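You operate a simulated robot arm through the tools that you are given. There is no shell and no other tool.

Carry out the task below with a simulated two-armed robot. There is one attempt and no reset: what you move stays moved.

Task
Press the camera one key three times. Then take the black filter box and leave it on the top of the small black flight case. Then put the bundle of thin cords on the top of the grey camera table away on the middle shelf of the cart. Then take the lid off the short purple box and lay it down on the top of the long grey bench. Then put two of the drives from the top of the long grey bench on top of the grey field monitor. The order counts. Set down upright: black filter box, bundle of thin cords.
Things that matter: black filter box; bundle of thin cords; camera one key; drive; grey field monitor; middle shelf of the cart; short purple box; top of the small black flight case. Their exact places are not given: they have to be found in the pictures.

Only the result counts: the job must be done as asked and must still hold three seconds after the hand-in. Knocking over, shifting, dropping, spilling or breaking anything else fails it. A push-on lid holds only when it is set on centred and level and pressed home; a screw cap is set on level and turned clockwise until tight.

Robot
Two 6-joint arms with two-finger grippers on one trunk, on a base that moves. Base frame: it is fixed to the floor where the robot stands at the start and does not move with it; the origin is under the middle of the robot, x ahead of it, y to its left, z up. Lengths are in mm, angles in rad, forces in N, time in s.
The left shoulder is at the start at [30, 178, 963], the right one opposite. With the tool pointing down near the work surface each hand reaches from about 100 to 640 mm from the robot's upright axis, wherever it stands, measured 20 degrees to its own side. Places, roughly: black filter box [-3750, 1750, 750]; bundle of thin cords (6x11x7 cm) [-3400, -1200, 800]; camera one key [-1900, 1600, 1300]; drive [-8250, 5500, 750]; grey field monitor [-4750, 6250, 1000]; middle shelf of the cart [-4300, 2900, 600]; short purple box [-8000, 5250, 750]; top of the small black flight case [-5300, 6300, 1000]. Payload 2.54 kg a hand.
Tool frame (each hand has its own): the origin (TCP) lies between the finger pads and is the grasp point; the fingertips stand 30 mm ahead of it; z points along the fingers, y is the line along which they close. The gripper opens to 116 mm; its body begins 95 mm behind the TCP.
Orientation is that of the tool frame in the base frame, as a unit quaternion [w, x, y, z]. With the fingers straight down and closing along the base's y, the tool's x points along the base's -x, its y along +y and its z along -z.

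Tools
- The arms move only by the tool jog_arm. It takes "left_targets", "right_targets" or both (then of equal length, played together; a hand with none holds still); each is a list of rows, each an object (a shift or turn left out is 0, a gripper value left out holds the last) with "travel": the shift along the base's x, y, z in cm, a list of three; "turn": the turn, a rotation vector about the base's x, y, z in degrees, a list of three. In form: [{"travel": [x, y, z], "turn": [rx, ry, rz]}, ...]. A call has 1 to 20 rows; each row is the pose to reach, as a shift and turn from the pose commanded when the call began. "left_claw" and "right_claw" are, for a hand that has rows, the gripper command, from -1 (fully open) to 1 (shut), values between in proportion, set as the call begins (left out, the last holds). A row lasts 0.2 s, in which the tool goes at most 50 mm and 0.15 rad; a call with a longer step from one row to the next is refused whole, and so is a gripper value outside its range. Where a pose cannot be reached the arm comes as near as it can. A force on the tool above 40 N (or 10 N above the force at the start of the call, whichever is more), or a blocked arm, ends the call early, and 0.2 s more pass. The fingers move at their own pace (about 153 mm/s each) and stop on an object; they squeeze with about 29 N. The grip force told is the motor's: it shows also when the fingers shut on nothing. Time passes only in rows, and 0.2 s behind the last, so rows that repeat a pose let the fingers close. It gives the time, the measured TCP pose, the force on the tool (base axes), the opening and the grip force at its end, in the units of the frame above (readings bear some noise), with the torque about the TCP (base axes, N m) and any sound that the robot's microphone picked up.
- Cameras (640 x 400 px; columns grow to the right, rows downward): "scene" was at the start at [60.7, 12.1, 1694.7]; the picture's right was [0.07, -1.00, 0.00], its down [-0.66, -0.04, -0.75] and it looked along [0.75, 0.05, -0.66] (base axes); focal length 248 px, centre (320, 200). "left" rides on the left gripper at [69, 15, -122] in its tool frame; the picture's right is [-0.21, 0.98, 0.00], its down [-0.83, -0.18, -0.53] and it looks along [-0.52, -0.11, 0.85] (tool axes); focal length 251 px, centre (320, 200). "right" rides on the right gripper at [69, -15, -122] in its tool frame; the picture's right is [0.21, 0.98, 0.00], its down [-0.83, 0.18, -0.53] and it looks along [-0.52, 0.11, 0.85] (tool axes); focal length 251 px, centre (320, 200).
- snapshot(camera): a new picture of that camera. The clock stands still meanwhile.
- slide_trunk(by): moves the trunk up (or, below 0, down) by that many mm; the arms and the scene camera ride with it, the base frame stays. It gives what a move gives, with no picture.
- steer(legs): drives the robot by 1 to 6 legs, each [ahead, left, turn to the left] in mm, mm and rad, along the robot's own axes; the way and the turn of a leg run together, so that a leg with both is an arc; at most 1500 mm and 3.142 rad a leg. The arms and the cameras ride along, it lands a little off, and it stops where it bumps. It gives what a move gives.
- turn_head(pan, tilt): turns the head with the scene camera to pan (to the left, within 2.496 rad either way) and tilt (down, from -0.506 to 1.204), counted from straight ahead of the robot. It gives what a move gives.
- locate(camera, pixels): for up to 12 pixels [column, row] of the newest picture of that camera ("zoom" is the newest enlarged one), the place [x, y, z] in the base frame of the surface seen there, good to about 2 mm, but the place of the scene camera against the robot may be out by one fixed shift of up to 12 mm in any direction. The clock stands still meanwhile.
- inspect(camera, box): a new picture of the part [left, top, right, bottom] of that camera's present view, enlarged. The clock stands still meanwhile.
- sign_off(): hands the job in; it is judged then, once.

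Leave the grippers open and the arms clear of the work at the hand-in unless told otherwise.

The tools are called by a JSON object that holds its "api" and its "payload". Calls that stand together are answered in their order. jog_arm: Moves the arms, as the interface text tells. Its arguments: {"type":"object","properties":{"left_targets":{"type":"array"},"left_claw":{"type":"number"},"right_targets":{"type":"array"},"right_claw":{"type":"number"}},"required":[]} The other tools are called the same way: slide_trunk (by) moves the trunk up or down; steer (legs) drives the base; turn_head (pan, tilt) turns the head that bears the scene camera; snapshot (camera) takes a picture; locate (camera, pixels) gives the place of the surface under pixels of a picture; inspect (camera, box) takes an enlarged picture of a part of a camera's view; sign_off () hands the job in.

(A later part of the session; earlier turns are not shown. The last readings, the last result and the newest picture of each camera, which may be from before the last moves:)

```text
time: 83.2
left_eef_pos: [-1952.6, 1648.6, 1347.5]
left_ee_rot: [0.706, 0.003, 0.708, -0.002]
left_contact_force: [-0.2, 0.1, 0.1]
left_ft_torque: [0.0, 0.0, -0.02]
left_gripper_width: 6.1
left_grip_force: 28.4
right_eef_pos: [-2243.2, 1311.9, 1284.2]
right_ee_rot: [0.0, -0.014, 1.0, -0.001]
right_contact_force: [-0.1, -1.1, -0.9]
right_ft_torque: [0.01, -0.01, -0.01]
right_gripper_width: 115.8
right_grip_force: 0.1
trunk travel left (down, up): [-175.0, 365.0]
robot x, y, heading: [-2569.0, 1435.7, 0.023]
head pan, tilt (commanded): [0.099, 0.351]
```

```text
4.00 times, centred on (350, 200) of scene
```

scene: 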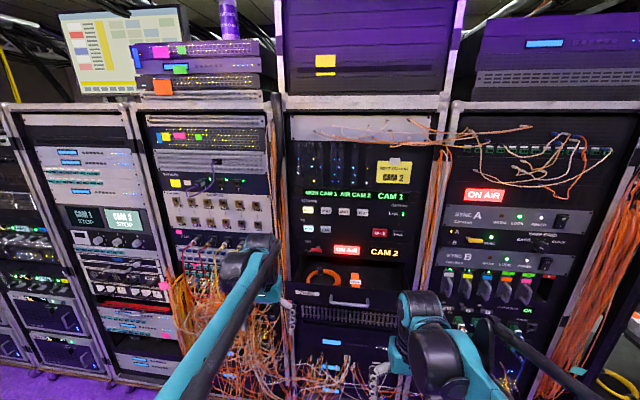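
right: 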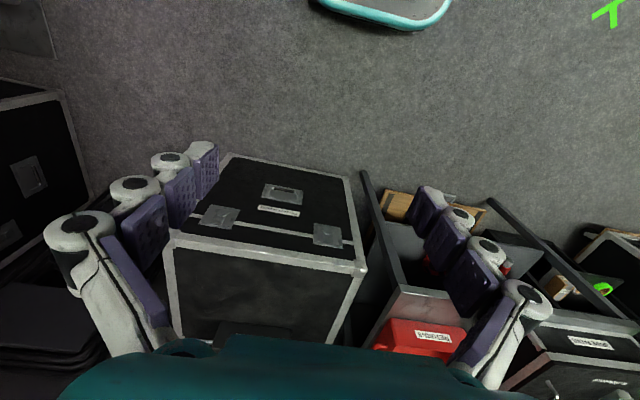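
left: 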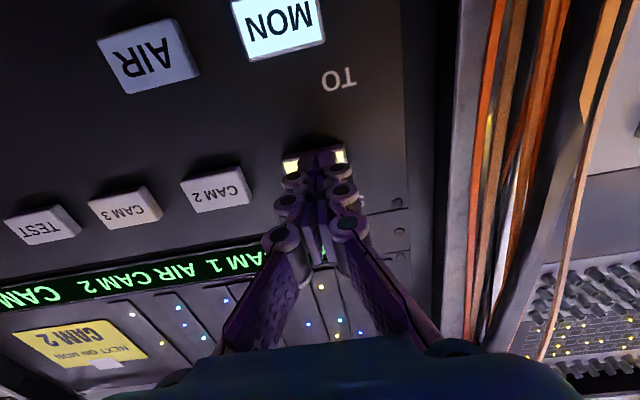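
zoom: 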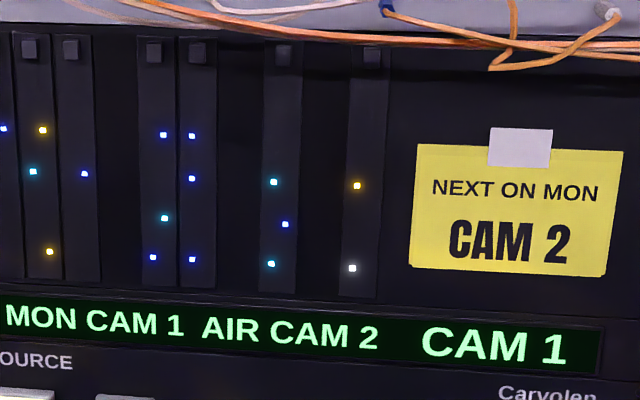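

The fingertips are now at the key's face (tip x≈-1922.6 vs key face -1925), so the key has begun to give. I'll press further in 1 mm steps.

{"api": "jog_arm", "payload": {"left_targets": [{"travel": [0.1, 0, 0]}, {"travel": [0.2, 0, 0]}, {"travel": [0.3, 0, 0]}, {"travel": [0.4, 0, 0]}, {"travel": [0.5, 0, 0]}]}}

{"api": "snapshot", "payload": {"camera": "left"}}

```text
time: 84.4
left_eef_pos: [-1949.2, 1648.1, 1348.3]
left_ee_rot: [0.706, 0.003, 0.708, -0.002]
left_contact_force: [-3.1, 0.3, -0.4]
left_ft_torque: [-0.02, 0.02, 0.0]
left_gripper_width: 6.0
left_grip_force: 28.6
right_eef_pos: [-2243.2, 1312.5, 1284.1]
right_ee_rot: [0.001, -0.013, 1.0, 0.0]
right_contact_force: [-0.5, -0.3, -0.1]
right_ft_torque: [0.02, 0.0, 0.0]
right_gripper_width: 116.0
right_grip_force: 0.0
trunk travel left (down, up): [-175.0, 365.0]
robot x, y, heading: [-2574.0, 1438.7, 0.023]
head pan, tilt (commanded): [0.099, 0.351]
heard: click
```

```text
taken
```

left: 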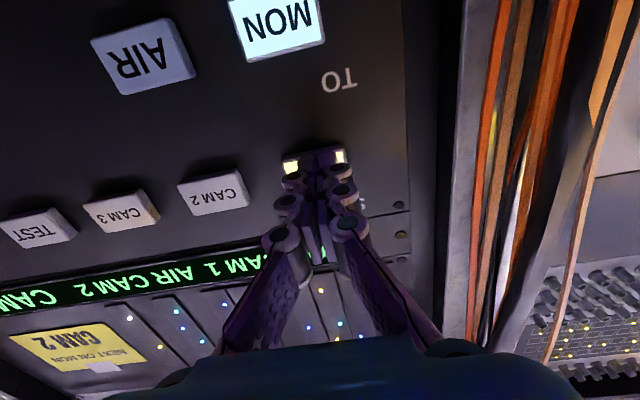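

A click was heard: press one. Now back out 15 mm to release fully.

{"api": "jog_arm", "payload": {"left_targets": [{"travel": [-0.7, 0, 0]}, {"travel": [-1.5, 0, 0]}, {"travel": [-1.5, 0, 0]}]}}

{"api": "snapshot", "payload": {"camera": "left"}}

```text
time: 85.2
left_eef_pos: [-1964.6, 1649.6, 1347.6]
left_ee_rot: [0.706, 0.004, 0.708, -0.003]
left_contact_force: [-0.6, -0.4, 0.2]
left_ft_torque: [0.0, -0.01, 0.03]
left_gripper_width: 0.0
left_grip_force: 28.4
right_eef_pos: [-2241.4, 1312.2, 1283.8]
right_ee_rot: [-0.001, -0.013, 1.0, -0.001]
right_contact_force: [0.2, -0.9, -0.4]
right_ft_torque: [0.04, -0.01, -0.02]
right_gripper_width: 116.1
right_grip_force: 0.1
trunk travel left (down, up): [-175.0, 365.0]
robot x, y, heading: [-2570.6, 1435.9, 0.021]
head pan, tilt (commanded): [0.099, 0.351]
```

```text
taken
```

left: 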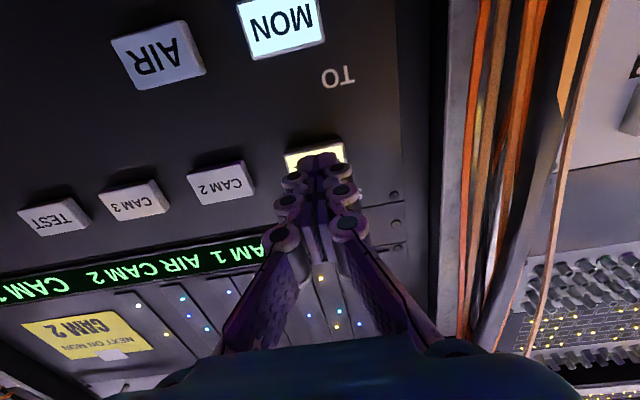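

Released. Second press: advance 16.5 mm with slow last steps and hold.

{"api": "jog_arm", "payload": {"left_targets": [{"travel": [0.7, 0, 0]}, {"travel": [1.1, 0, 0]}, {"travel": [1.3, 0, 0]}, {"travel": [1.4, 0, 0]}, {"travel": [1.5, 0, 0]}, {"travel": [1.6, 0, 0]}]}}

```text
time: 86.6
left_eef_pos: [-1948.6, 1648.5, 1348.8]
left_ee_rot: [0.706, 0.004, 0.708, -0.002]
left_contact_force: [-5.2, -0.7, 0.8]
left_ft_torque: [-0.04, -0.03, -0.03]
left_gripper_width: 5.9
left_grip_force: 28.3
right_eef_pos: [-2245.5, 1311.6, 1284.1]
right_ee_rot: [0.001, -0.012, 1.0, -0.001]
right_contact_force: [0.4, -0.4, 0.3]
right_ft_torque: [0.01, 0.0, -0.01]
right_gripper_width: 116.0
right_grip_force: 0.1
trunk travel left (down, up): [-175.0, 365.0]
robot x, y, heading: [-2567.8, 1433.1, 0.023]
head pan, tilt (commanded): [0.099, 0.351]
heard: click
```

Second click heard. Backing out 15 mm.

{"api": "jog_arm", "payload": {"left_targets": [{"travel": [-0.8, 0, 0]}, {"travel": [-1.6, 0, 0]}, {"travel": [-1.6, 0, 0]}]}}

{"api": "jog_arm", "payload": {"left_targets": [{"travel": [0.7, 0, 0]}, {"travel": [1.1, 0, 0]}, {"travel": [1.3, 0, 0]}, {"travel": [1.4, 0, 0]}, {"travel": [1.5, 0, 0]}, {"travel": [1.6, 0, 0]}]}}

```text
time: 87.4
left_eef_pos: [-1963.0, 1647.8, 1347.7]
left_ee_rot: [0.706, 0.003, 0.708, -0.001]
left_contact_force: [0.9, 0.5, -0.9]
left_ft_torque: [-0.04, 0.01, -0.01]
left_gripper_width: 0.0
left_grip_force: 28.7
right_eef_pos: [-2242.6, 1312.7, 1284.1]
right_ee_rot: [0.0, -0.013, 1.0, 0.0]
right_contact_force: [0.4, 0.1, -0.7]
right_ft_torque: [0.03, -0.01, -0.04]
right_gripper_width: 116.2
right_grip_force: 0.1
trunk travel left (down, up): [-175.0, 365.0]
robot x, y, heading: [-2571.6, 1438.1, 0.024]
head pan, tilt (commanded): [0.099, 0.351]
```

```text
time: 88.8
left_eef_pos: [-1946.3, 1648.0, 1348.2]
left_ee_rot: [0.706, 0.004, 0.708, -0.002]
left_contact_force: [-4.8, 0.0, 2.1]
left_ft_torque: [0.02, -0.05, -0.03]
left_gripper_width: 6.0
left_grip_force: 28.6
right_eef_pos: [-2244.2, 1311.9, 1284.6]
right_ee_rot: [0.001, -0.013, 1.0, -0.001]
right_contact_force: [0.3, 0.0, 0.1]
right_ft_torque: [-0.03, 0.0, 0.01]
right_gripper_width: 116.2
right_grip_force: 0.1
trunk travel left (down, up): [-175.0, 365.0]
robot x, y, heading: [-2573.3, 1434.7, 0.028]
head pan, tilt (commanded): [0.099, 0.351]
heard: click
```

Third click heard. Now I retreat straight back 120 mm from the panel.

{"api": "jog_arm", "payload": {"left_targets": [{"travel": [-1.5, 0, 0]}, {"travel": [-4, 0, 0]}, {"travel": [-8, 0, 0]}, {"travel": [-12, 0, 0]}]}}

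{"api": "steer", "payload": {"legs": [[-330, 0, 0]]}}

{"api": "inspect", "payload": {"camera": "scene", "box": [270, 160, 430, 260]}}

```text
time: 89.8
left_eef_pos: [-2068.4, 1650.4, 1348.6]
left_ee_rot: [0.706, 0.003, 0.708, -0.002]
left_contact_force: [0.4, 0.2, -0.3]
left_ft_torque: [0.01, 0.0, 0.04]
left_gripper_width: 0.0
left_grip_force: 29.6
right_eef_pos: [-2245.1, 1312.0, 1283.9]
right_ee_rot: [0.001, -0.013, 1.0, 0.0]
right_contact_force: [-0.9, 0.2, 0.3]
right_ft_torque: [0.03, -0.04, -0.02]
right_gripper_width: 116.0
right_grip_force: 0.1
trunk travel left (down, up): [-175.0, 365.0]
robot x, y, heading: [-2573.2, 1434.5, 0.029]
head pan, tilt (commanded): [0.099, 0.351]
```

```text
time: 91.9
left_eef_pos: [-2391.5, 1642.5, 1348.5]
left_ee_rot: [0.706, 0.003, 0.708, -0.001]
left_contact_force: [0.3, -0.2, 0.4]
left_ft_torque: [-0.02, 0.05, 0.0]
left_gripper_width: 0.0
left_grip_force: 28.5
right_eef_pos: [-2567.9, 1303.9, 1284.7]
right_ee_rot: [0.001, -0.014, 1.0, 0.0]
right_contact_force: [-0.5, -0.3, 0.7]
right_ft_torque: [-0.02, -0.05, -0.01]
right_gripper_width: 115.9
right_grip_force: 0.0
trunk travel left (down, up): [-175.0, 365.0]
robot x, y, heading: [-2892.0, 1428.2, 0.03]
head pan, tilt (commanded): [0.099, 0.351]
```

```text
4.00 times, centred on (350, 210) of scene
```

zoom: 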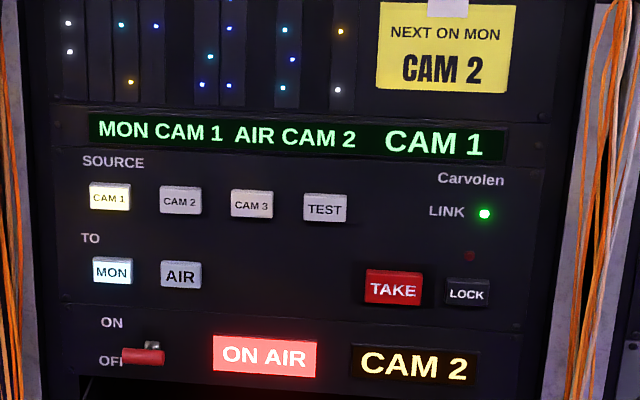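

Three presses are done. Now I'll point the left tool down again (turn +91° about y), opening it, pulling in a bit.

{"api": "jog_arm", "payload": {"left_targets": [{"travel": [-1, 0, 0], "turn": [0, 8, 0]}, {"travel": [-2, 0, 0], "turn": [0, 16, 0]}, {"travel": [-3, 0, 0], "turn": [0, 24, 0]}, {"travel": [-4, 0, 0], "turn": [0, 32, 0]}, {"travel": [-5, 0, 0], "turn": [0, 40, 0]}, {"travel": [-6, 0, -1], "turn": [0, 48, 0]}, {"travel": [-7, 0, -2], "turn": [0, 56, 0]}, {"travel": [-8, 0, -3], "turn": [0, 64, 0]}, {"travel": [-9, 0, -4], "turn": [0, 72, 0]}, {"travel": [-10, 0, -5], "turn": [0, 80, 0]}, {"travel": [-10, 0, -6], "turn": [0, 88, 0]}, {"travel": [-10, 0, -6], "turn": [0, 90, 0]}], "left_claw": -1}}

{"api": "steer", "payload": {"legs": [[0, 0, 1.57], [0, 0, 1.54]]}}

{"api": "turn_head", "payload": {"pan": 0, "tilt": 0.6}}

{"api": "snapshot", "payload": {"camera": "scene"}}

```text
time: 94.5
left_eef_pos: [-2492.0, 1643.3, 1289.7]
left_ee_rot: [-0.003, 0.001, 1.0, -0.004]
left_contact_force: [-1.1, -0.2, 0.8]
left_ft_torque: [0.0, -0.01, 0.01]
left_gripper_width: 115.9
left_grip_force: 0.1
right_eef_pos: [-2567.6, 1303.8, 1284.6]
right_ee_rot: [0.002, -0.014, 1.0, 0.0]
right_contact_force: [-1.2, 0.1, -0.8]
right_ft_torque: [0.03, -0.06, -0.02]
right_gripper_width: 116.0
right_grip_force: 0.0
trunk travel left (down, up): [-175.0, 365.0]
robot x, y, heading: [-2891.2, 1426.8, 0.028]
head pan, tilt (commanded): [0.099, 0.351]
```

```text
time: 102.5
left_eef_pos: [-3311.1, 1232.8, 1288.4]
left_ee_rot: [-0.003, 1.0, -0.026, 0.002]
left_contact_force: [-0.5, 0.3, 0.2]
left_ft_torque: [0.02, -0.04, -0.01]
left_gripper_width: 115.9
left_grip_force: 0.1
right_eef_pos: [-3216.7, 1568.7, 1284.0]
right_ee_rot: [-0.001, 1.0, -0.013, 0.0]
right_contact_force: [-0.1, -0.6, -0.4]
right_ft_torque: [0.0, 0.01, -0.03]
right_gripper_width: 116.0
right_grip_force: 0.0
trunk travel left (down, up): [-175.0, 365.0]
robot x, y, heading: [-2895.2, 1429.8, 3.118]
head pan, tilt (commanded): [0.099, 0.351]
```

```text
time: 103.2
left_eef_pos: [-3310.6, 1233.4, 1288.6]
left_ee_rot: [-0.003, 1.0, -0.028, 0.002]
left_contact_force: [0.4, 0.7, 0.2]
left_ft_torque: [-0.01, -0.03, 0.02]
left_gripper_width: 116.2
left_grip_force: 0.0
right_eef_pos: [-3217.1, 1568.5, 1284.5]
right_ee_rot: [0.0, 1.0, -0.012, -0.001]
right_contact_force: [-0.9, 0.3, -0.1]
right_ft_torque: [0.01, 0.02, -0.05]
right_gripper_width: 116.0
right_grip_force: 0.2
trunk travel left (down, up): [-175.0, 365.0]
robot x, y, heading: [-2894.5, 1427.8, 3.117]
head pan, tilt (commanded): [0.0, 0.6]
```

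```text
taken
```

scene: 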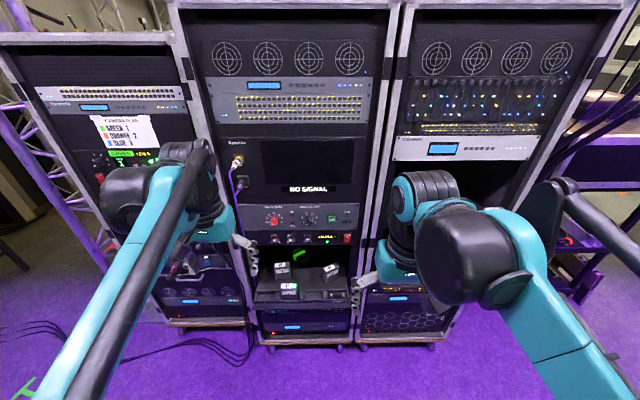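

I see items on a tray in the middle rack (300,275), and the right rack is partly hidden by my right arm. I'll strafe right 330 mm and zoom at the right rack.

{"api": "steer", "payload": {"legs": [[0, -350, 0.02]]}}

{"api": "snapshot", "payload": {"camera": "scene"}}

```text
time: 105.5
left_eef_pos: [-3302.0, 1580.1, 1289.1]
left_ee_rot: [-0.004, 1.0, -0.019, 0.002]
left_contact_force: [0.4, 0.7, 0.3]
left_ft_torque: [-0.02, 0.05, -0.01]
left_gripper_width: 116.3
left_grip_force: 0.1
right_eef_pos: [-3212.6, 1915.8, 1283.7]
right_ee_rot: [0.0, 1.0, -0.004, 0.0]
right_contact_force: [0.0, 0.4, -0.4]
right_ft_torque: [-0.02, 0.01, 0.02]
right_gripper_width: 115.8
right_grip_force: 0.1
trunk travel left (down, up): [-175.0, 365.0]
robot x, y, heading: [-2885.7, 1783.1, 3.127]
head pan, tilt (commanded): [0.0, 0.6]
```

```text
taken
```

scene: 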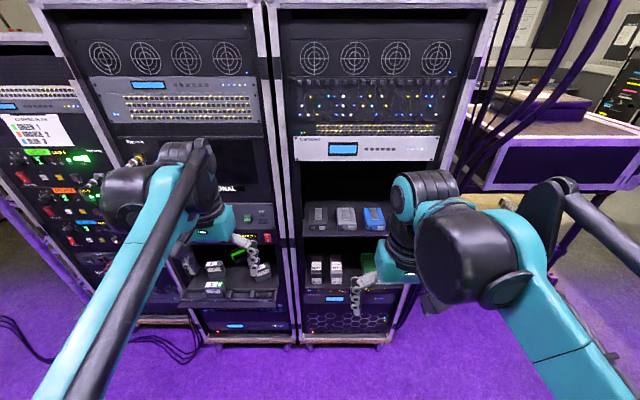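

I see two shelf levels in the right rack: upper with boxes at (318,217),(345,217),(374,217), lower with white-topped items at (315,270),(335,270) and a green one. Zooming in.

{"api": "inspect", "payload": {"camera": "scene", "box": [280, 180, 440, 280]}}

{"api": "inspect", "payload": {"camera": "scene", "box": [170, 220, 330, 320]}}

```text
4.00 times, centred on (360, 230) of scene
```

zoom: 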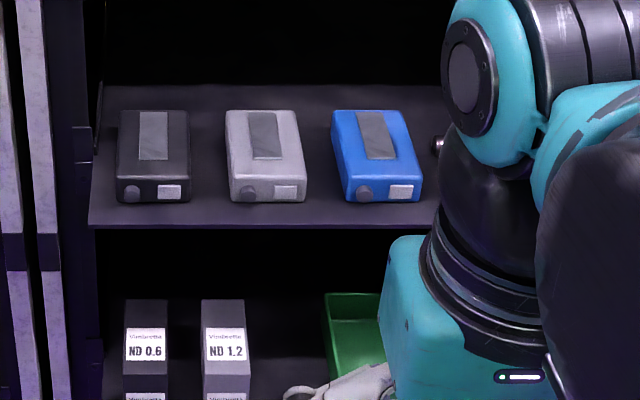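

```text
4.00 times, centred on (250, 270) of scene
```

zoom: 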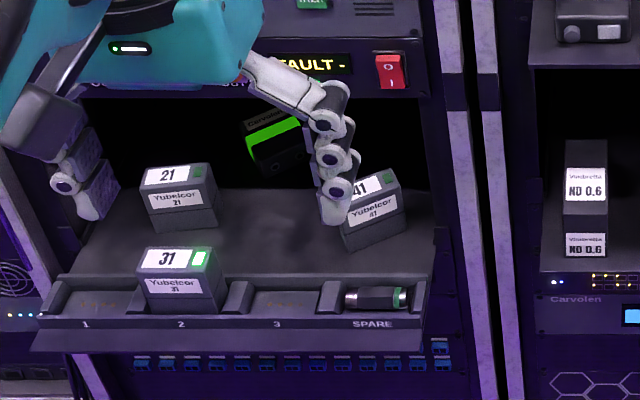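

Filter boxes "ND 0.6" (darker) and "ND 1.2" (greyer) stand on the lower shelf. I'll move the right hand up/out of the way to see all.

{"api": "jog_arm", "payload": {"right_targets": [{"travel": [3, 4, 0]}, {"travel": [6, 8, 0]}, {"travel": [8, 12, 0]}, {"travel": [8, 16, 0]}, {"travel": [8, 20, 0]}]}}

{"api": "inspect", "payload": {"camera": "scene", "box": [280, 220, 440, 320]}}

```text
time: 106.7
left_eef_pos: [-3302.9, 1579.8, 1288.9]
left_ee_rot: [-0.003, 1.0, -0.019, 0.002]
left_contact_force: [0.2, 0.3, 0.6]
left_ft_torque: [0.01, 0.02, -0.03]
left_gripper_width: 115.9
left_grip_force: 0.2
right_eef_pos: [-3131.4, 2116.5, 1283.4]
right_ee_rot: [-0.001, 1.0, -0.005, -0.001]
right_contact_force: [-0.1, 0.1, -0.1]
right_ft_torque: [-0.03, -0.01, 0.0]
right_gripper_width: 116.3
right_grip_force: 0.0
trunk travel left (down, up): [-175.0, 365.0]
robot x, y, heading: [-2887.6, 1777.6, 3.133]
head pan, tilt (commanded): [0.0, 0.6]
```

```text
4.00 times, centred on (360, 270) of scene
```

zoom: 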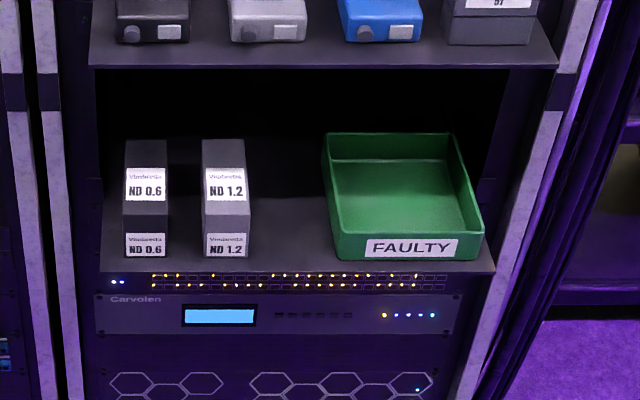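

{"api": "locate", "payload": {"camera": "zoom", "pixels": [[146, 150], [146, 228], [126, 228], [166, 228], [146, 143], [226, 160], [206, 228], [180, 240], [300, 262], [325, 60], [150, 64], [104, 150]]}}

{"api": "inspect", "payload": {"camera": "scene", "box": [300, 240, 360, 290]}}

```text
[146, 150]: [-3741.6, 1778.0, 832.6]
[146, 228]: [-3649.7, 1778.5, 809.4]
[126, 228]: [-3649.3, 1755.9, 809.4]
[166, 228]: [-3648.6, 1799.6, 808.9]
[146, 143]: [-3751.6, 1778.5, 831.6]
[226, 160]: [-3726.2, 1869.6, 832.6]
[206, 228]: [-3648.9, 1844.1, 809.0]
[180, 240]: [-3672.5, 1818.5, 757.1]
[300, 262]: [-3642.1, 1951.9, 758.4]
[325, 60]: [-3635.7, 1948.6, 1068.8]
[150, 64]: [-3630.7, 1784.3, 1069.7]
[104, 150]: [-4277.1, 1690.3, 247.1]
```

```text
8.00 times, centred on (330, 265) of scene
```

zoom: 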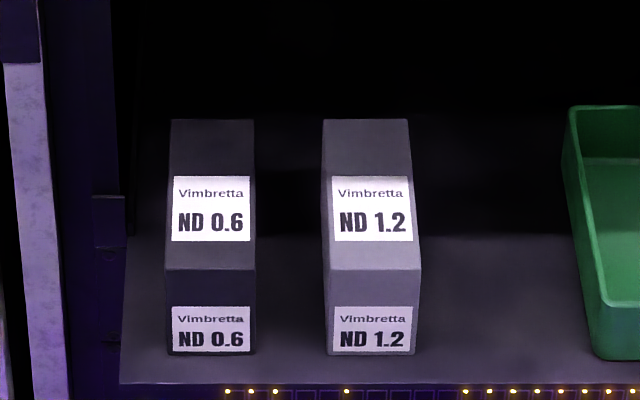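

The black filter box (ND 0.6) spans x≈-3752..-3649, y≈1756..1800, z≈757..832; its grey neighbour starts at y≈1844. I'll check the free room on its left side and the upper shelf.

{"api": "locate", "payload": {"camera": "zoom", "pixels": [[122, 380], [110, 340], [115, 225], [105, 150], [45, 200], [60, 250], [90, 300], [140, 270], [170, 350], [250, 350], [330, 350], [415, 350]]}}

```text
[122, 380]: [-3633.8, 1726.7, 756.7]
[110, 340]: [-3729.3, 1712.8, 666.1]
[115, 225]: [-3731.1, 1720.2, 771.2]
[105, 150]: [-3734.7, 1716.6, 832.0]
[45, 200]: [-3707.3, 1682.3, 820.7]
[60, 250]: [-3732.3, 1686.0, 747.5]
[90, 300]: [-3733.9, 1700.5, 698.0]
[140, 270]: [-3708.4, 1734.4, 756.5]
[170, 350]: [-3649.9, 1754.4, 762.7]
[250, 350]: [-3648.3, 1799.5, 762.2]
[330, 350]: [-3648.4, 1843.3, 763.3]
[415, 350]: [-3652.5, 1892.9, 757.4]
```

Free room left of the box is to y≈1717. I'll grasp it with the right hand tilted 45° forward, fingers partly open. First retract the left arm, then drive to about (-3130,1640).

{"api": "jog_arm", "payload": {"left_targets": [{"travel": [4, 0, 0]}, {"travel": [8, 0, 0]}, {"travel": [12, 0, 0]}]}}

{"api": "steer", "payload": {"legs": [[240, 140, 0.008]]}}

```text
time: 107.5
left_eef_pos: [-3180.7, 1579.1, 1288.2]
left_ee_rot: [-0.003, 1.0, -0.019, 0.0]
left_contact_force: [0.4, -0.2, 0.5]
left_ft_torque: [0.01, 0.05, 0.02]
left_gripper_width: 116.2
left_grip_force: 0.0
right_eef_pos: [-3130.0, 2115.2, 1284.5]
right_ee_rot: [0.0, 1.0, -0.004, -0.001]
right_contact_force: [0.9, -0.2, 0.5]
right_ft_torque: [0.02, 0.08, -0.01]
right_gripper_width: 115.9
right_grip_force: 0.1
trunk travel left (down, up): [-175.0, 365.0]
robot x, y, heading: [-2889.8, 1783.7, 3.132]
head pan, tilt (commanded): [0.0, 0.6]
```

```text
time: 109.5
left_eef_pos: [-3423.6, 1438.9, 1287.2]
left_ee_rot: [-0.003, 1.0, -0.016, 0.002]
left_contact_force: [0.0, 1.0, -0.4]
left_ft_torque: [0.02, -0.05, -0.02]
left_gripper_width: 116.0
left_grip_force: 0.1
right_eef_pos: [-3375.8, 1975.0, 1285.4]
right_ee_rot: [-0.002, 1.0, -0.002, 0.0]
right_contact_force: [-1.3, -0.2, -0.6]
right_ft_torque: [0.03, -0.05, -0.01]
right_gripper_width: 115.9
right_grip_force: 0.0
trunk travel left (down, up): [-175.0, 365.0]
robot x, y, heading: [-3131.7, 1642.3, 3.135]
head pan, tilt (commanded): [0.0, 0.6]
```

Now I'll bring the right hand to a viewing spot (-3480,1778,1000) tilted 45° forward, with the gripper set to about 65 mm opening.

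{"api": "jog_arm", "payload": {"right_targets": [{"travel": [-1.04, -1.97, -2.85], "turn": [0, 4.5, 0]}, {"travel": [-2.08, -3.94, -5.7], "turn": [0, 9, 0]}, {"travel": [-3.12, -5.91, -8.55], "turn": [0, 13.5, 0]}, {"travel": [-4.16, -7.88, -11.4], "turn": [0, 18, 0]}, {"travel": [-5.2, -9.85, -14.25], "turn": [0, 22.5, 0]}, {"travel": [-6.24, -11.82, -17.1], "turn": [0, 27, 0]}, {"travel": [-7.28, -13.79, -19.95], "turn": [0, 31.5, 0]}, {"travel": [-8.32, -15.76, -22.8], "turn": [0, 36, 0]}, {"travel": [-9.36, -17.73, -25.65], "turn": [0, 40.5, 0]}, {"travel": [-10.4, -19.7, -28.5], "turn": [0, 45, 0]}], "right_claw": -0.12}}

{"api": "snapshot", "payload": {"camera": "right"}}

```text
time: 111.8
left_eef_pos: [-3421.4, 1439.2, 1287.6]
left_ee_rot: [-0.003, 1.0, -0.016, 0.001]
left_contact_force: [0.7, 0.6, 0.9]
left_ft_torque: [-0.01, 0.08, 0.0]
left_gripper_width: 116.4
left_grip_force: 0.1
right_eef_pos: [-3507.2, 1769.8, 1013.1]
right_ee_rot: [0.001, 0.923, -0.002, -0.385]
right_contact_force: [-0.3, 0.3, 0.1]
right_ft_torque: [-0.03, 0.0, 0.05]
right_gripper_width: 65.0
right_grip_force: 0.1
trunk travel left (down, up): [-175.0, 365.0]
robot x, y, heading: [-3132.0, 1641.1, 3.138]
head pan, tilt (commanded): [0.0, 0.6]
stopped in row 10 (right hand): the arm was blocked; the commanded pose is now the measured one
```

```text
taken
```

right: 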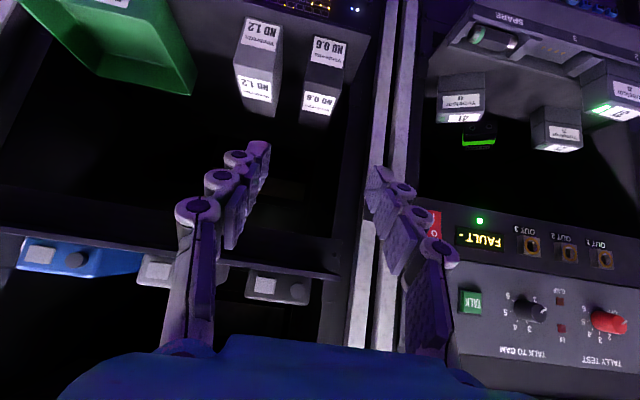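

The arm stopped at a limit near the end (pose -3507,1770,1013, tilt 45°), but the view is good. ND 0.6 is at (325,75) in the right camera. Locating it.

{"api": "locate", "payload": {"camera": "right", "pixels": [[328, 48], [320, 102], [308, 48], [347, 48], [318, 123], [262, 40], [238, 50], [278, 50], [335, 34], [372, 120]]}}

```text
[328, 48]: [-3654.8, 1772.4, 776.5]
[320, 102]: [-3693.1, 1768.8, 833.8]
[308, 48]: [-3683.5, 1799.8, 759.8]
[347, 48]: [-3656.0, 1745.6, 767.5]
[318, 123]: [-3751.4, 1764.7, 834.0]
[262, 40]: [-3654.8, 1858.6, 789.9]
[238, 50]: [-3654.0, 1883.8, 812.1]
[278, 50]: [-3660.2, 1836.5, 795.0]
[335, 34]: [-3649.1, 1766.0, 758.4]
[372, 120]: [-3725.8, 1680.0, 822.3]
```

I'll zoom the right camera on the black box to get its side edges.

{"api": "inspect", "payload": {"camera": "right", "box": [220, 20, 380, 140]}}

```text
3.33 times, centred on (300, 80) of right
```

zoom: 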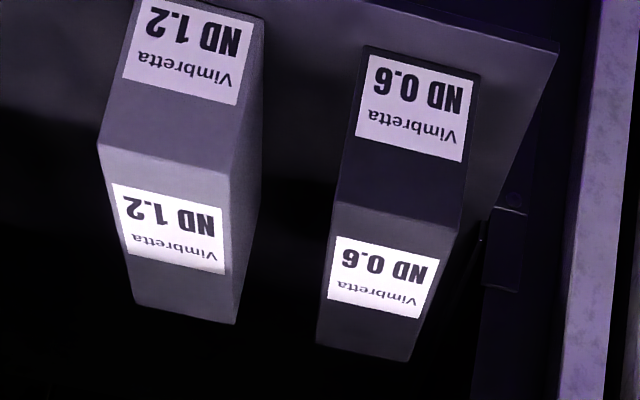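

{"api": "locate", "payload": {"camera": "zoom", "pixels": [[335, 220], [452, 240], [320, 335], [408, 350], [230, 190], [236, 310], [395, 190], [485, 225], [395, 280], [105, 160]]}}

```text
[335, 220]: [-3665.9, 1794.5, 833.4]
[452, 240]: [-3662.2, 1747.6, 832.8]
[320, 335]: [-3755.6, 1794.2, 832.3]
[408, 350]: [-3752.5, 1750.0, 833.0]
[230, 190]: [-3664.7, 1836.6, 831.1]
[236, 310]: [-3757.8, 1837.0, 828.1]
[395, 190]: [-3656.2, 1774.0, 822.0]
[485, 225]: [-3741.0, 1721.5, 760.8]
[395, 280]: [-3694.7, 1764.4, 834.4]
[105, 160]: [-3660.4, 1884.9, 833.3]
```

Box: y 1747–1796, x -3655..-3758, top z≈833.5; neighbour begins at y≈1837. I'll check the fingers' outer width at the tips in the right camera picture.

{"api": "locate", "payload": {"camera": "right", "pixels": [[238, 152], [252, 148], [224, 158], [208, 178], [185, 205], [392, 180], [405, 188], [443, 250], [377, 172]]}}

```text
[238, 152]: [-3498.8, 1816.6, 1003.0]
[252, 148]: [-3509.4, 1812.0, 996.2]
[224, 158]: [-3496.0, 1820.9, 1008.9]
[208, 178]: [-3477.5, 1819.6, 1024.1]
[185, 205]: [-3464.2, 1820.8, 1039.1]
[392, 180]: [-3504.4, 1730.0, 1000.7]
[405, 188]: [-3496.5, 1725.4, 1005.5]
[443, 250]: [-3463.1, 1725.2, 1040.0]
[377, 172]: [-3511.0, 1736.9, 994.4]
```

Fingers' outer width is ~96 mm at this opening, so there's ~17 mm margin to the neighbour. I'll move down the 45° line to the grasp pose (-3693, 1771.5, 798).

{"api": "jog_arm", "payload": {"right_targets": [{"travel": [-2.79, 0.1, -3.2]}, {"travel": [-5.58, 0.17, -6.45]}, {"travel": [-8.37, 0.17, -9.7]}, {"travel": [-11.16, 0.17, -12.9]}, {"travel": [-13.4, 0.17, -15.5]}, {"travel": [-15.6, 0.17, -18.0]}]}}

{"api": "snapshot", "payload": {"camera": "right"}}

```text
time: 113.2
left_eef_pos: [-3428.4, 1439.0, 1286.7]
left_ee_rot: [-0.004, 1.0, -0.016, 0.004]
left_contact_force: [-0.8, 0.0, 0.4]
left_ft_torque: [0.0, -0.12, -0.01]
left_gripper_width: 115.8
left_grip_force: 0.1
right_eef_pos: [-3736.0, 1764.7, 902.9]
right_ee_rot: [0.001, 0.925, -0.002, -0.381]
right_contact_force: [-1.4, 1.9, -1.0]
right_ft_torque: [0.04, 0.0, -0.01]
right_gripper_width: 64.5
right_grip_force: 0.1
right hand out of reach, approached as far as the arm can: row 1, 2, 3, 4, 5, 6
trunk travel left (down, up): [-175.0, 365.0]
robot x, y, heading: [-3132.1, 1641.0, 3.136]
head pan, tilt (commanded): [0.0, 0.6]
```

```text
taken
```

right: 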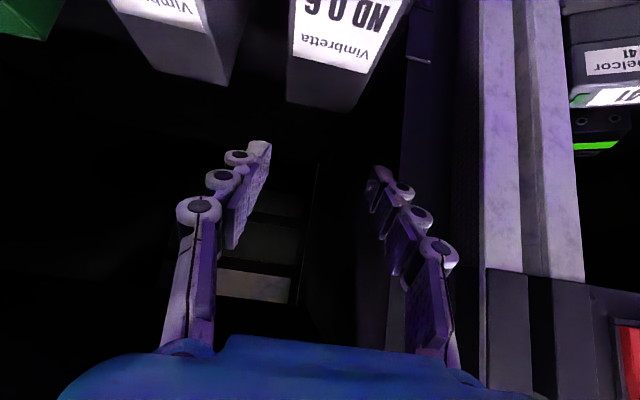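

The arm couldn't reach lower at this tilt and drifted forward to (-3736,1765,903), above the boxes, without touching. I'll pull straight back out along +x, then lower the trunk.

{"api": "jog_arm", "payload": {"right_targets": [{"travel": [4, 0, 0.5]}, {"travel": [8, 0, 2]}, {"travel": [12, 0, 4]}, {"travel": [16, 0, 6]}, {"travel": [20, 0, 8.5]}, {"travel": [23, 0, 11]}]}}

```text
time: 114.7
left_eef_pos: [-3420.5, 1440.2, 1289.0]
left_ee_rot: [-0.002, 1.0, -0.016, 0.0]
left_contact_force: [1.2, 0.7, 1.2]
left_ft_torque: [-0.05, 0.1, 0.02]
left_gripper_width: 115.8
left_grip_force: 0.1
right_eef_pos: [-3500.3, 1763.6, 1022.6]
right_ee_rot: [0.001, 0.923, -0.002, -0.384]
right_contact_force: [-0.3, 1.0, 1.0]
right_ft_torque: [-0.03, 0.01, 0.0]
right_gripper_width: 64.8
right_grip_force: 0.0
right hand out of reach, approached as far as the arm can: row 1, 2, 3, 4
trunk travel left (down, up): [-175.0, 365.0]
robot x, y, heading: [-3133.3, 1639.0, 3.139]
head pan, tilt (commanded): [0.0, 0.6]
```

Now lower the trunk 170 mm; the right hand goes to z≈852 while still ~110 mm in front of the shelf edge.

{"api": "slide_trunk", "payload": {"by": -170}}

{"api": "snapshot", "payload": {"camera": "right"}}

{"api": "snapshot", "payload": {"camera": "scene"}}

```text
time: 116.6
left_eef_pos: [-3423.6, 1439.0, 1118.0]
left_ee_rot: [-0.004, 1.0, -0.017, 0.003]
left_contact_force: [-0.3, 0.1, -0.2]
left_ft_torque: [0.02, -0.01, 0.02]
left_gripper_width: 115.8
left_grip_force: 0.1
right_eef_pos: [-3501.7, 1763.3, 849.9]
right_ee_rot: [0.001, 0.923, -0.002, -0.385]
right_contact_force: [0.3, 0.6, -0.5]
right_ft_torque: [0.0, 0.04, 0.02]
right_gripper_width: 64.8
right_grip_force: 0.0
trunk travel left (down, up): [-5.0, 535.0]
robot x, y, heading: [-3132.7, 1642.9, 3.137]
head pan, tilt (commanded): [0.0, 0.6]
```

```text
taken
```

right: 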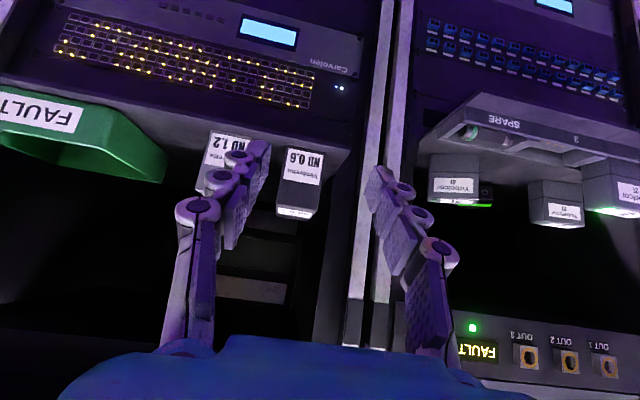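

```text
taken
```

scene: 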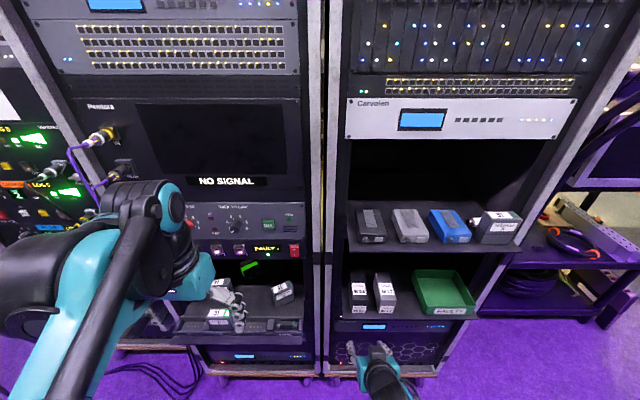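

Now the box ND 0.6 is at (300,180) in the right camera. I'll locate its edges again from here.

{"api": "inspect", "payload": {"camera": "right", "box": [180, 120, 380, 245]}}

```text
3.20 times, centred on (280, 182) of right
```

zoom: 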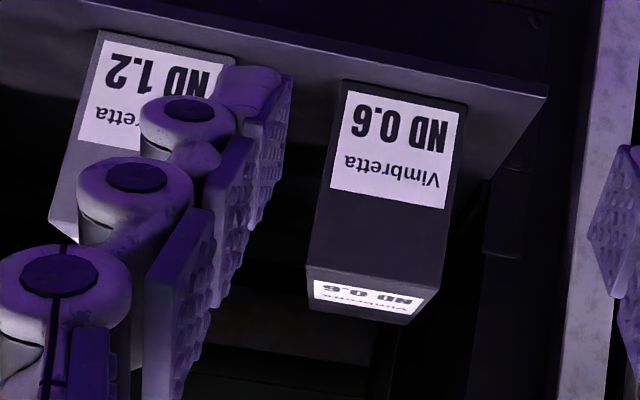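

{"api": "locate", "payload": {"camera": "zoom", "pixels": [[330, 180], [450, 195], [385, 220], [345, 90], [460, 110], [370, 295], [312, 262], [435, 280], [225, 70], [525, 130]]}}

```text
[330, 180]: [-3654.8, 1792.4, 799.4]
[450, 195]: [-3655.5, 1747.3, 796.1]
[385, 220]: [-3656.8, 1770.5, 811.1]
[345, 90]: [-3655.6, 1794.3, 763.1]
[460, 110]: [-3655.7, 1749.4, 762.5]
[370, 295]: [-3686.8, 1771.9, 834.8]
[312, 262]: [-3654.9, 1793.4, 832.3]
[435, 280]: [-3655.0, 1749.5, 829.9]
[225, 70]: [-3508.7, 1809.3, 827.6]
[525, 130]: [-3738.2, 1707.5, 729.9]
```

Box centre y≈1771, front x≈-3655. I'll slide the open fingers around it to TCP (-3693,1771,799).

{"api": "jog_arm", "payload": {"right_targets": [{"travel": [-3, 0.77, -0.5]}, {"travel": [-7, 0.77, -1.5]}, {"travel": [-11, 0.77, -2.8]}]}}

{"api": "snapshot", "payload": {"camera": "right"}}

```text
time: 117.4
left_eef_pos: [-3425.8, 1438.8, 1116.6]
left_ee_rot: [-0.002, 1.0, -0.016, 0.001]
left_contact_force: [-0.4, -0.5, 0.3]
left_ft_torque: [0.04, -0.03, -0.01]
left_gripper_width: 116.0
left_grip_force: 0.1
right_eef_pos: [-3612.8, 1771.9, 823.8]
right_ee_rot: [0.002, 0.924, -0.001, -0.383]
right_contact_force: [-0.1, -0.4, 0.1]
right_ft_torque: [-0.01, -0.02, 0.03]
right_gripper_width: 64.9
right_grip_force: 0.0
trunk travel left (down, up): [-5.0, 535.0]
robot x, y, heading: [-3129.9, 1637.0, 3.136]
head pan, tilt (commanded): [0.0, 0.6]
```

```text
taken
```

right: 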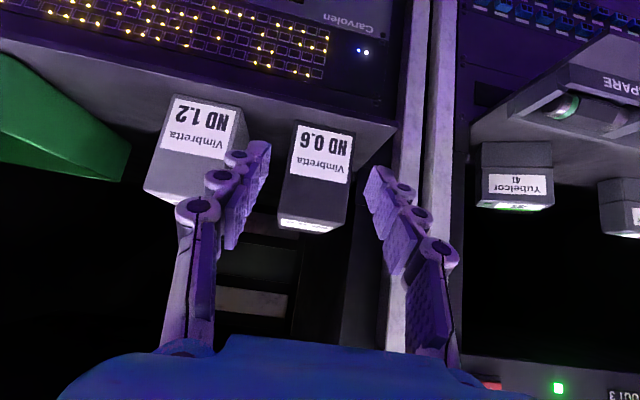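

The box is between the fingers. Continue the last 80 mm.

{"api": "jog_arm", "payload": {"right_targets": [{"travel": [-3, -0.1, -0.9]}, {"travel": [-5.5, -0.1, -1.8]}, {"travel": [-7, -0.1, -2.3]}, {"travel": [-8, -0.1, -2.5]}]}}

{"api": "snapshot", "payload": {"camera": "right"}}

```text
time: 118.4
left_eef_pos: [-3424.3, 1438.5, 1116.8]
left_ee_rot: [-0.003, 1.0, -0.016, 0.002]
left_contact_force: [-0.1, -0.1, 0.3]
left_ft_torque: [-0.03, -0.04, -0.02]
left_gripper_width: 115.7
left_grip_force: 0.0
right_eef_pos: [-3692.4, 1770.0, 796.4]
right_ee_rot: [0.002, 0.923, -0.002, -0.384]
right_contact_force: [-0.2, -0.1, -0.2]
right_ft_torque: [0.04, 0.0, 0.01]
right_gripper_width: 64.9
right_grip_force: 0.0
trunk travel left (down, up): [-5.0, 535.0]
robot x, y, heading: [-3132.4, 1643.9, 3.141]
head pan, tilt (commanded): [0.0, 0.6]
```

```text
taken
```

right: 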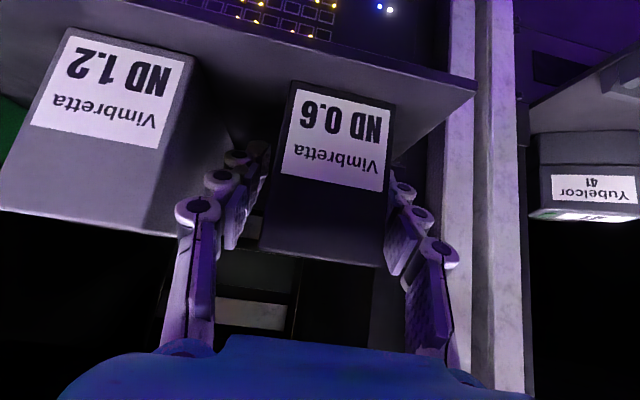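

The box sits between the fingers, clear of its neighbour. Now close the right gripper.

{"api": "jog_arm", "payload": {"right_targets": [{"travel": [0, 0, 0]}, {"travel": [0, 0, 0]}, {"travel": [0, 0, 0]}], "right_claw": 1}}

```text
time: 119.2
left_eef_pos: [-3423.5, 1440.0, 1116.9]
left_ee_rot: [-0.003, 1.0, -0.017, 0.002]
left_contact_force: [0.6, 0.1, 1.0]
left_ft_torque: [0.0, 0.0, -0.01]
left_gripper_width: 115.8
left_grip_force: 0.1
right_eef_pos: [-3692.9, 1771.7, 795.8]
right_ee_rot: [0.0, 0.923, -0.002, -0.384]
right_contact_force: [1.1, -0.5, 0.0]
right_ft_torque: [-0.05, 0.14, 0.03]
right_gripper_width: 49.2
right_grip_force: 29.0
trunk travel left (down, up): [-5.0, 535.0]
robot x, y, heading: [-3128.7, 1639.5, 3.138]
head pan, tilt (commanded): [0.0, 0.6]
```

Gripped at 49 mm. Lift 40 mm, then pull out toward me.

{"api": "jog_arm", "payload": {"right_targets": [{"travel": [0, 0, 1]}, {"travel": [0, 0, 2.5]}, {"travel": [0, 0, 4]}, {"travel": [3, 0, 5]}, {"travel": [7, 0, 6]}, {"travel": [11, 0, 7]}, {"travel": [15, 0, 8]}, {"travel": [18, 0, 10]}]}}

{"api": "snapshot", "payload": {"camera": "right"}}

{"api": "snapshot", "payload": {"camera": "scene"}}

```text
time: 121.0
left_eef_pos: [-3422.9, 1439.5, 1118.9]
left_ee_rot: [-0.003, 1.0, -0.017, 0.001]
left_contact_force: [0.3, 0.2, 0.4]
left_ft_torque: [-0.02, 0.02, -0.01]
left_gripper_width: 115.8
left_grip_force: 0.0
right_eef_pos: [-3512.8, 1772.7, 899.1]
right_ee_rot: [0.002, 0.923, -0.001, -0.385]
right_contact_force: [-0.4, -0.9, -1.3]
right_ft_torque: [-0.02, -0.06, -0.02]
right_gripper_width: 48.8
right_grip_force: 28.7
trunk travel left (down, up): [-5.0, 535.0]
robot x, y, heading: [-3131.1, 1643.8, 3.14]
head pan, tilt (commanded): [0.0, 0.6]
```

```text
taken
```

right: 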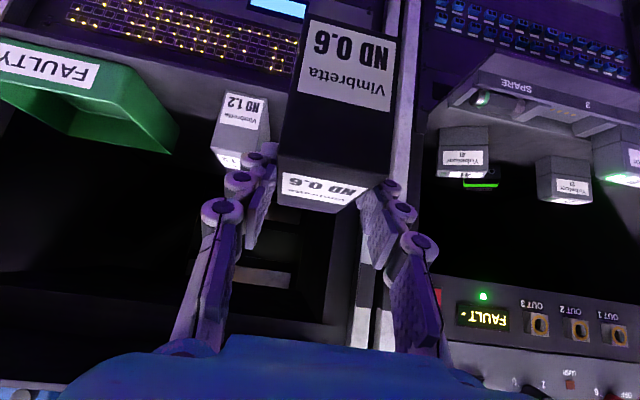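

```text
taken
```

scene: 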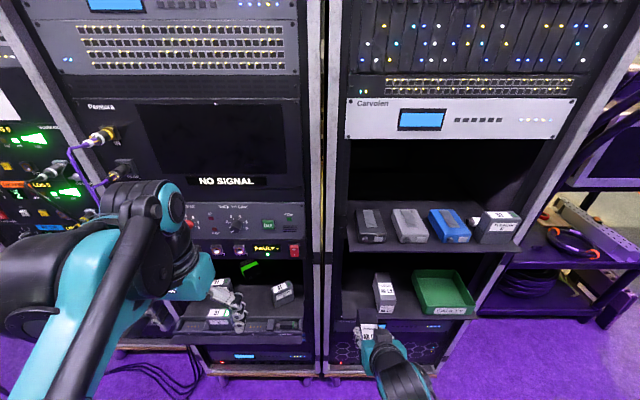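

The box is held. Its top label is now visible, so it may have pitched in the grip; I'll measure it.

{"api": "inspect", "payload": {"camera": "right", "box": [240, 0, 440, 225]}}

```text
1.78 times, centred on (340, 112) of right
```

zoom: 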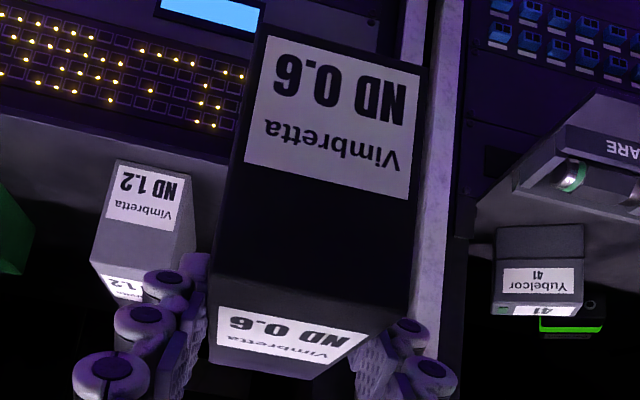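

{"api": "locate", "payload": {"camera": "zoom", "pixels": [[335, 60], [315, 180], [310, 270], [290, 335], [270, 360], [225, 270], [405, 290], [270, 50], [410, 80], [275, 370]]}}

```text
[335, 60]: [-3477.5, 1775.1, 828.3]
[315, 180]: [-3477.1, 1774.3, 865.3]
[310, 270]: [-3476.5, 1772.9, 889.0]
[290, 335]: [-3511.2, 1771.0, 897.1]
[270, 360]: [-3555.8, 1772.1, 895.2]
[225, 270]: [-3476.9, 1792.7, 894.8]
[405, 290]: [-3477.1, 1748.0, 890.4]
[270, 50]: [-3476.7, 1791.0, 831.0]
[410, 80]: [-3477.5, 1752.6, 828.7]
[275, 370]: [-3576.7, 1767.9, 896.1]
```

The box is level (front vertical, top flat), but it sits about 40 mm lower in the grip than when I closed. I'll dwell briefly and check if it is still slipping.

{"api": "jog_arm", "payload": {"right_targets": [{"travel": [0, 0, 0]}]}}

{"api": "inspect", "payload": {"camera": "right", "box": [240, 0, 440, 225]}}

{"api": "locate", "payload": {"camera": "zoom", "pixels": [[335, 60], [310, 270], [290, 335], [270, 360], [200, 280], [170, 300], [405, 330], [430, 370]]}}

```text
time: 121.4
left_eef_pos: [-3425.0, 1439.2, 1117.7]
left_ee_rot: [-0.003, 1.0, -0.017, 0.001]
left_contact_force: [0.4, -0.4, 0.4]
left_ft_torque: [-0.02, -0.01, -0.02]
left_gripper_width: 116.3
left_grip_force: 0.0
right_eef_pos: [-3515.3, 1770.9, 898.1]
right_ee_rot: [0.002, 0.923, -0.002, -0.384]
right_contact_force: [0.0, 0.5, -2.2]
right_ft_torque: [0.01, -0.02, 0.0]
right_gripper_width: 49.0
right_grip_force: 28.9
trunk travel left (down, up): [-5.0, 535.0]
robot x, y, heading: [-3130.8, 1643.9, 3.131]
head pan, tilt (commanded): [0.0, 0.6]
```

```text
1.78 times, centred on (340, 112) of right
```

zoom: 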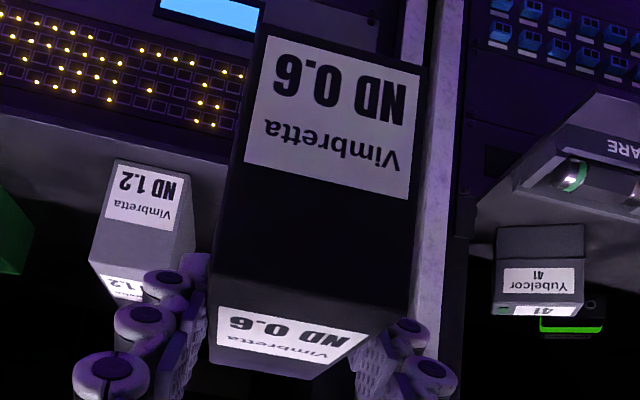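

```text
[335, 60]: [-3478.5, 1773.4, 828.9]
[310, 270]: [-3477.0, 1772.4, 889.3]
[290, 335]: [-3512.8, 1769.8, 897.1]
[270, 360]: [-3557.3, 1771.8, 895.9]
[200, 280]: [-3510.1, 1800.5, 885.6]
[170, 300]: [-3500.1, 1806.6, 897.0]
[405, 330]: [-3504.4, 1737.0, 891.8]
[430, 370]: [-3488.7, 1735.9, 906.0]
```

It's holding steady now. I'll back off 280 mm, raise the trunk 170 mm and look to the right (toward +y) for the route.

{"api": "steer", "payload": {"legs": [[-280, 0, 0]]}}

{"api": "slide_trunk", "payload": {"by": 170}}

{"api": "steer", "payload": {"legs": [[0, 0, -1.56]]}}

{"api": "turn_head", "payload": {"pan": 0.2, "tilt": 0.3}}

{"api": "snapshot", "payload": {"camera": "scene"}}

{"api": "snapshot", "payload": {"camera": "right"}}

```text
time: 123.3
left_eef_pos: [-3143.9, 1438.7, 1117.9]
left_ee_rot: [-0.003, 1.0, -0.017, 0.0]
left_contact_force: [0.2, -1.0, -0.3]
left_ft_torque: [-0.01, 0.05, -0.02]
left_gripper_width: 116.0
left_grip_force: 0.0
right_eef_pos: [-3234.7, 1770.3, 898.3]
right_ee_rot: [0.001, 0.923, -0.003, -0.384]
right_contact_force: [0.4, -0.4, -1.7]
right_ft_torque: [0.0, -0.04, -0.03]
right_gripper_width: 49.2
right_grip_force: 28.8
trunk travel left (down, up): [-5.0, 535.0]
robot x, y, heading: [-2854.6, 1640.0, 3.139]
head pan, tilt (commanded): [0.0, 0.6]
```

```text
time: 125.2
left_eef_pos: [-3145.9, 1438.0, 1286.6]
left_ee_rot: [-0.003, 1.0, -0.017, 0.002]
left_contact_force: [0.3, 0.4, 0.0]
left_ft_torque: [0.0, 0.0, -0.01]
left_gripper_width: 116.0
left_grip_force: 0.1
right_eef_pos: [-3234.7, 1770.8, 1067.8]
right_ee_rot: [0.002, 0.923, -0.002, -0.384]
right_contact_force: [-0.8, 1.1, -1.2]
right_ft_torque: [0.01, -0.04, 0.05]
right_gripper_width: 48.9
right_grip_force: 28.9
trunk travel left (down, up): [-175.0, 365.0]
robot x, y, heading: [-2850.5, 1639.4, 3.139]
head pan, tilt (commanded): [0.0, 0.6]
```

```text
time: 129.4
left_eef_pos: [-3065.8, 1925.2, 1288.8]
left_ee_rot: [-0.001, 0.711, -0.703, 0.004]
left_contact_force: [0.1, -0.2, 0.2]
left_ft_torque: [0.03, 0.02, 0.0]
left_gripper_width: 116.0
left_grip_force: 0.2
right_eef_pos: [-2739.6, 2029.4, 1068.2]
right_ee_rot: [-0.266, 0.665, -0.64, -0.279]
right_contact_force: [0.7, -0.1, -2.4]
right_ft_torque: [0.0, -0.05, 0.0]
right_gripper_width: 49.4
right_grip_force: 28.5
trunk travel left (down, up): [-175.0, 365.0]
robot x, y, heading: [-2852.8, 1643.7, 1.607]
head pan, tilt (commanded): [0.0, 0.6]
```

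```text
time: 130.2
left_eef_pos: [-3067.4, 1925.0, 1288.5]
left_ee_rot: [-0.001, 0.71, -0.704, 0.004]
left_contact_force: [0.0, 0.0, 1.0]
left_ft_torque: [0.0, 0.0, 0.01]
left_gripper_width: 116.1
left_grip_force: 0.1
right_eef_pos: [-2739.1, 2029.7, 1068.1]
right_ee_rot: [-0.266, 0.665, -0.64, -0.278]
right_contact_force: [-0.6, -0.5, -1.5]
right_ft_torque: [-0.08, -0.05, -0.02]
right_gripper_width: 49.1
right_grip_force: 29.1
trunk travel left (down, up): [-175.0, 365.0]
robot x, y, heading: [-2852.8, 1639.1, 1.615]
head pan, tilt (commanded): [0.201, 0.3]
```

```text
taken
```

scene: 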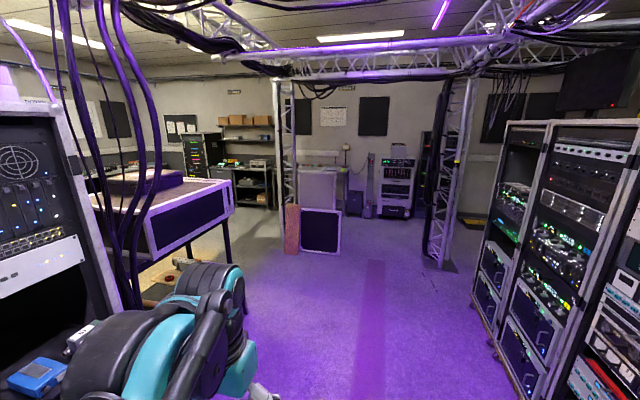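

```text
taken
```

right: 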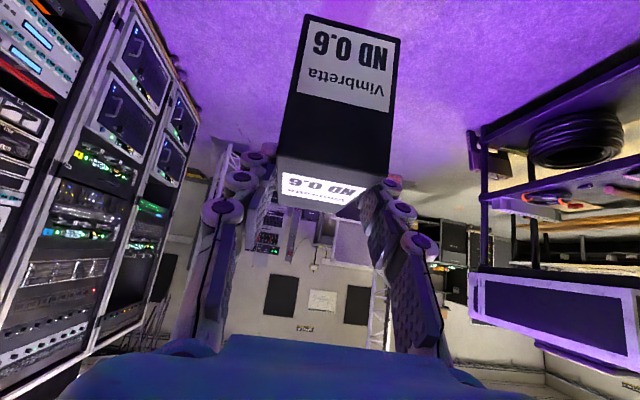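

The box holds. I'll locate floor points for the route to the far-left area.

{"api": "locate", "payload": {"camera": "scene", "pixels": [[292, 250], [320, 255], [340, 250], [440, 265], [265, 230], [240, 205], [355, 215], [395, 215], [150, 235], [225, 215], [260, 260], [205, 160]]}}

```text
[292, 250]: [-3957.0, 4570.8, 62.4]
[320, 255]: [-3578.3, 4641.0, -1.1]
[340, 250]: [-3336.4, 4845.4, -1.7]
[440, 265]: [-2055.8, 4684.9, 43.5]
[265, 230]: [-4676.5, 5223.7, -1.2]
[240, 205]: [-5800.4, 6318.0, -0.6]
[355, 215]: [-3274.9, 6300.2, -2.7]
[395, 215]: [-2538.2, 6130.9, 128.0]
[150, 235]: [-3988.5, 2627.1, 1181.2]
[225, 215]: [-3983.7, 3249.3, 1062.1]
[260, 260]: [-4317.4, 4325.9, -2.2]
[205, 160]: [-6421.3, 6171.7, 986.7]
```

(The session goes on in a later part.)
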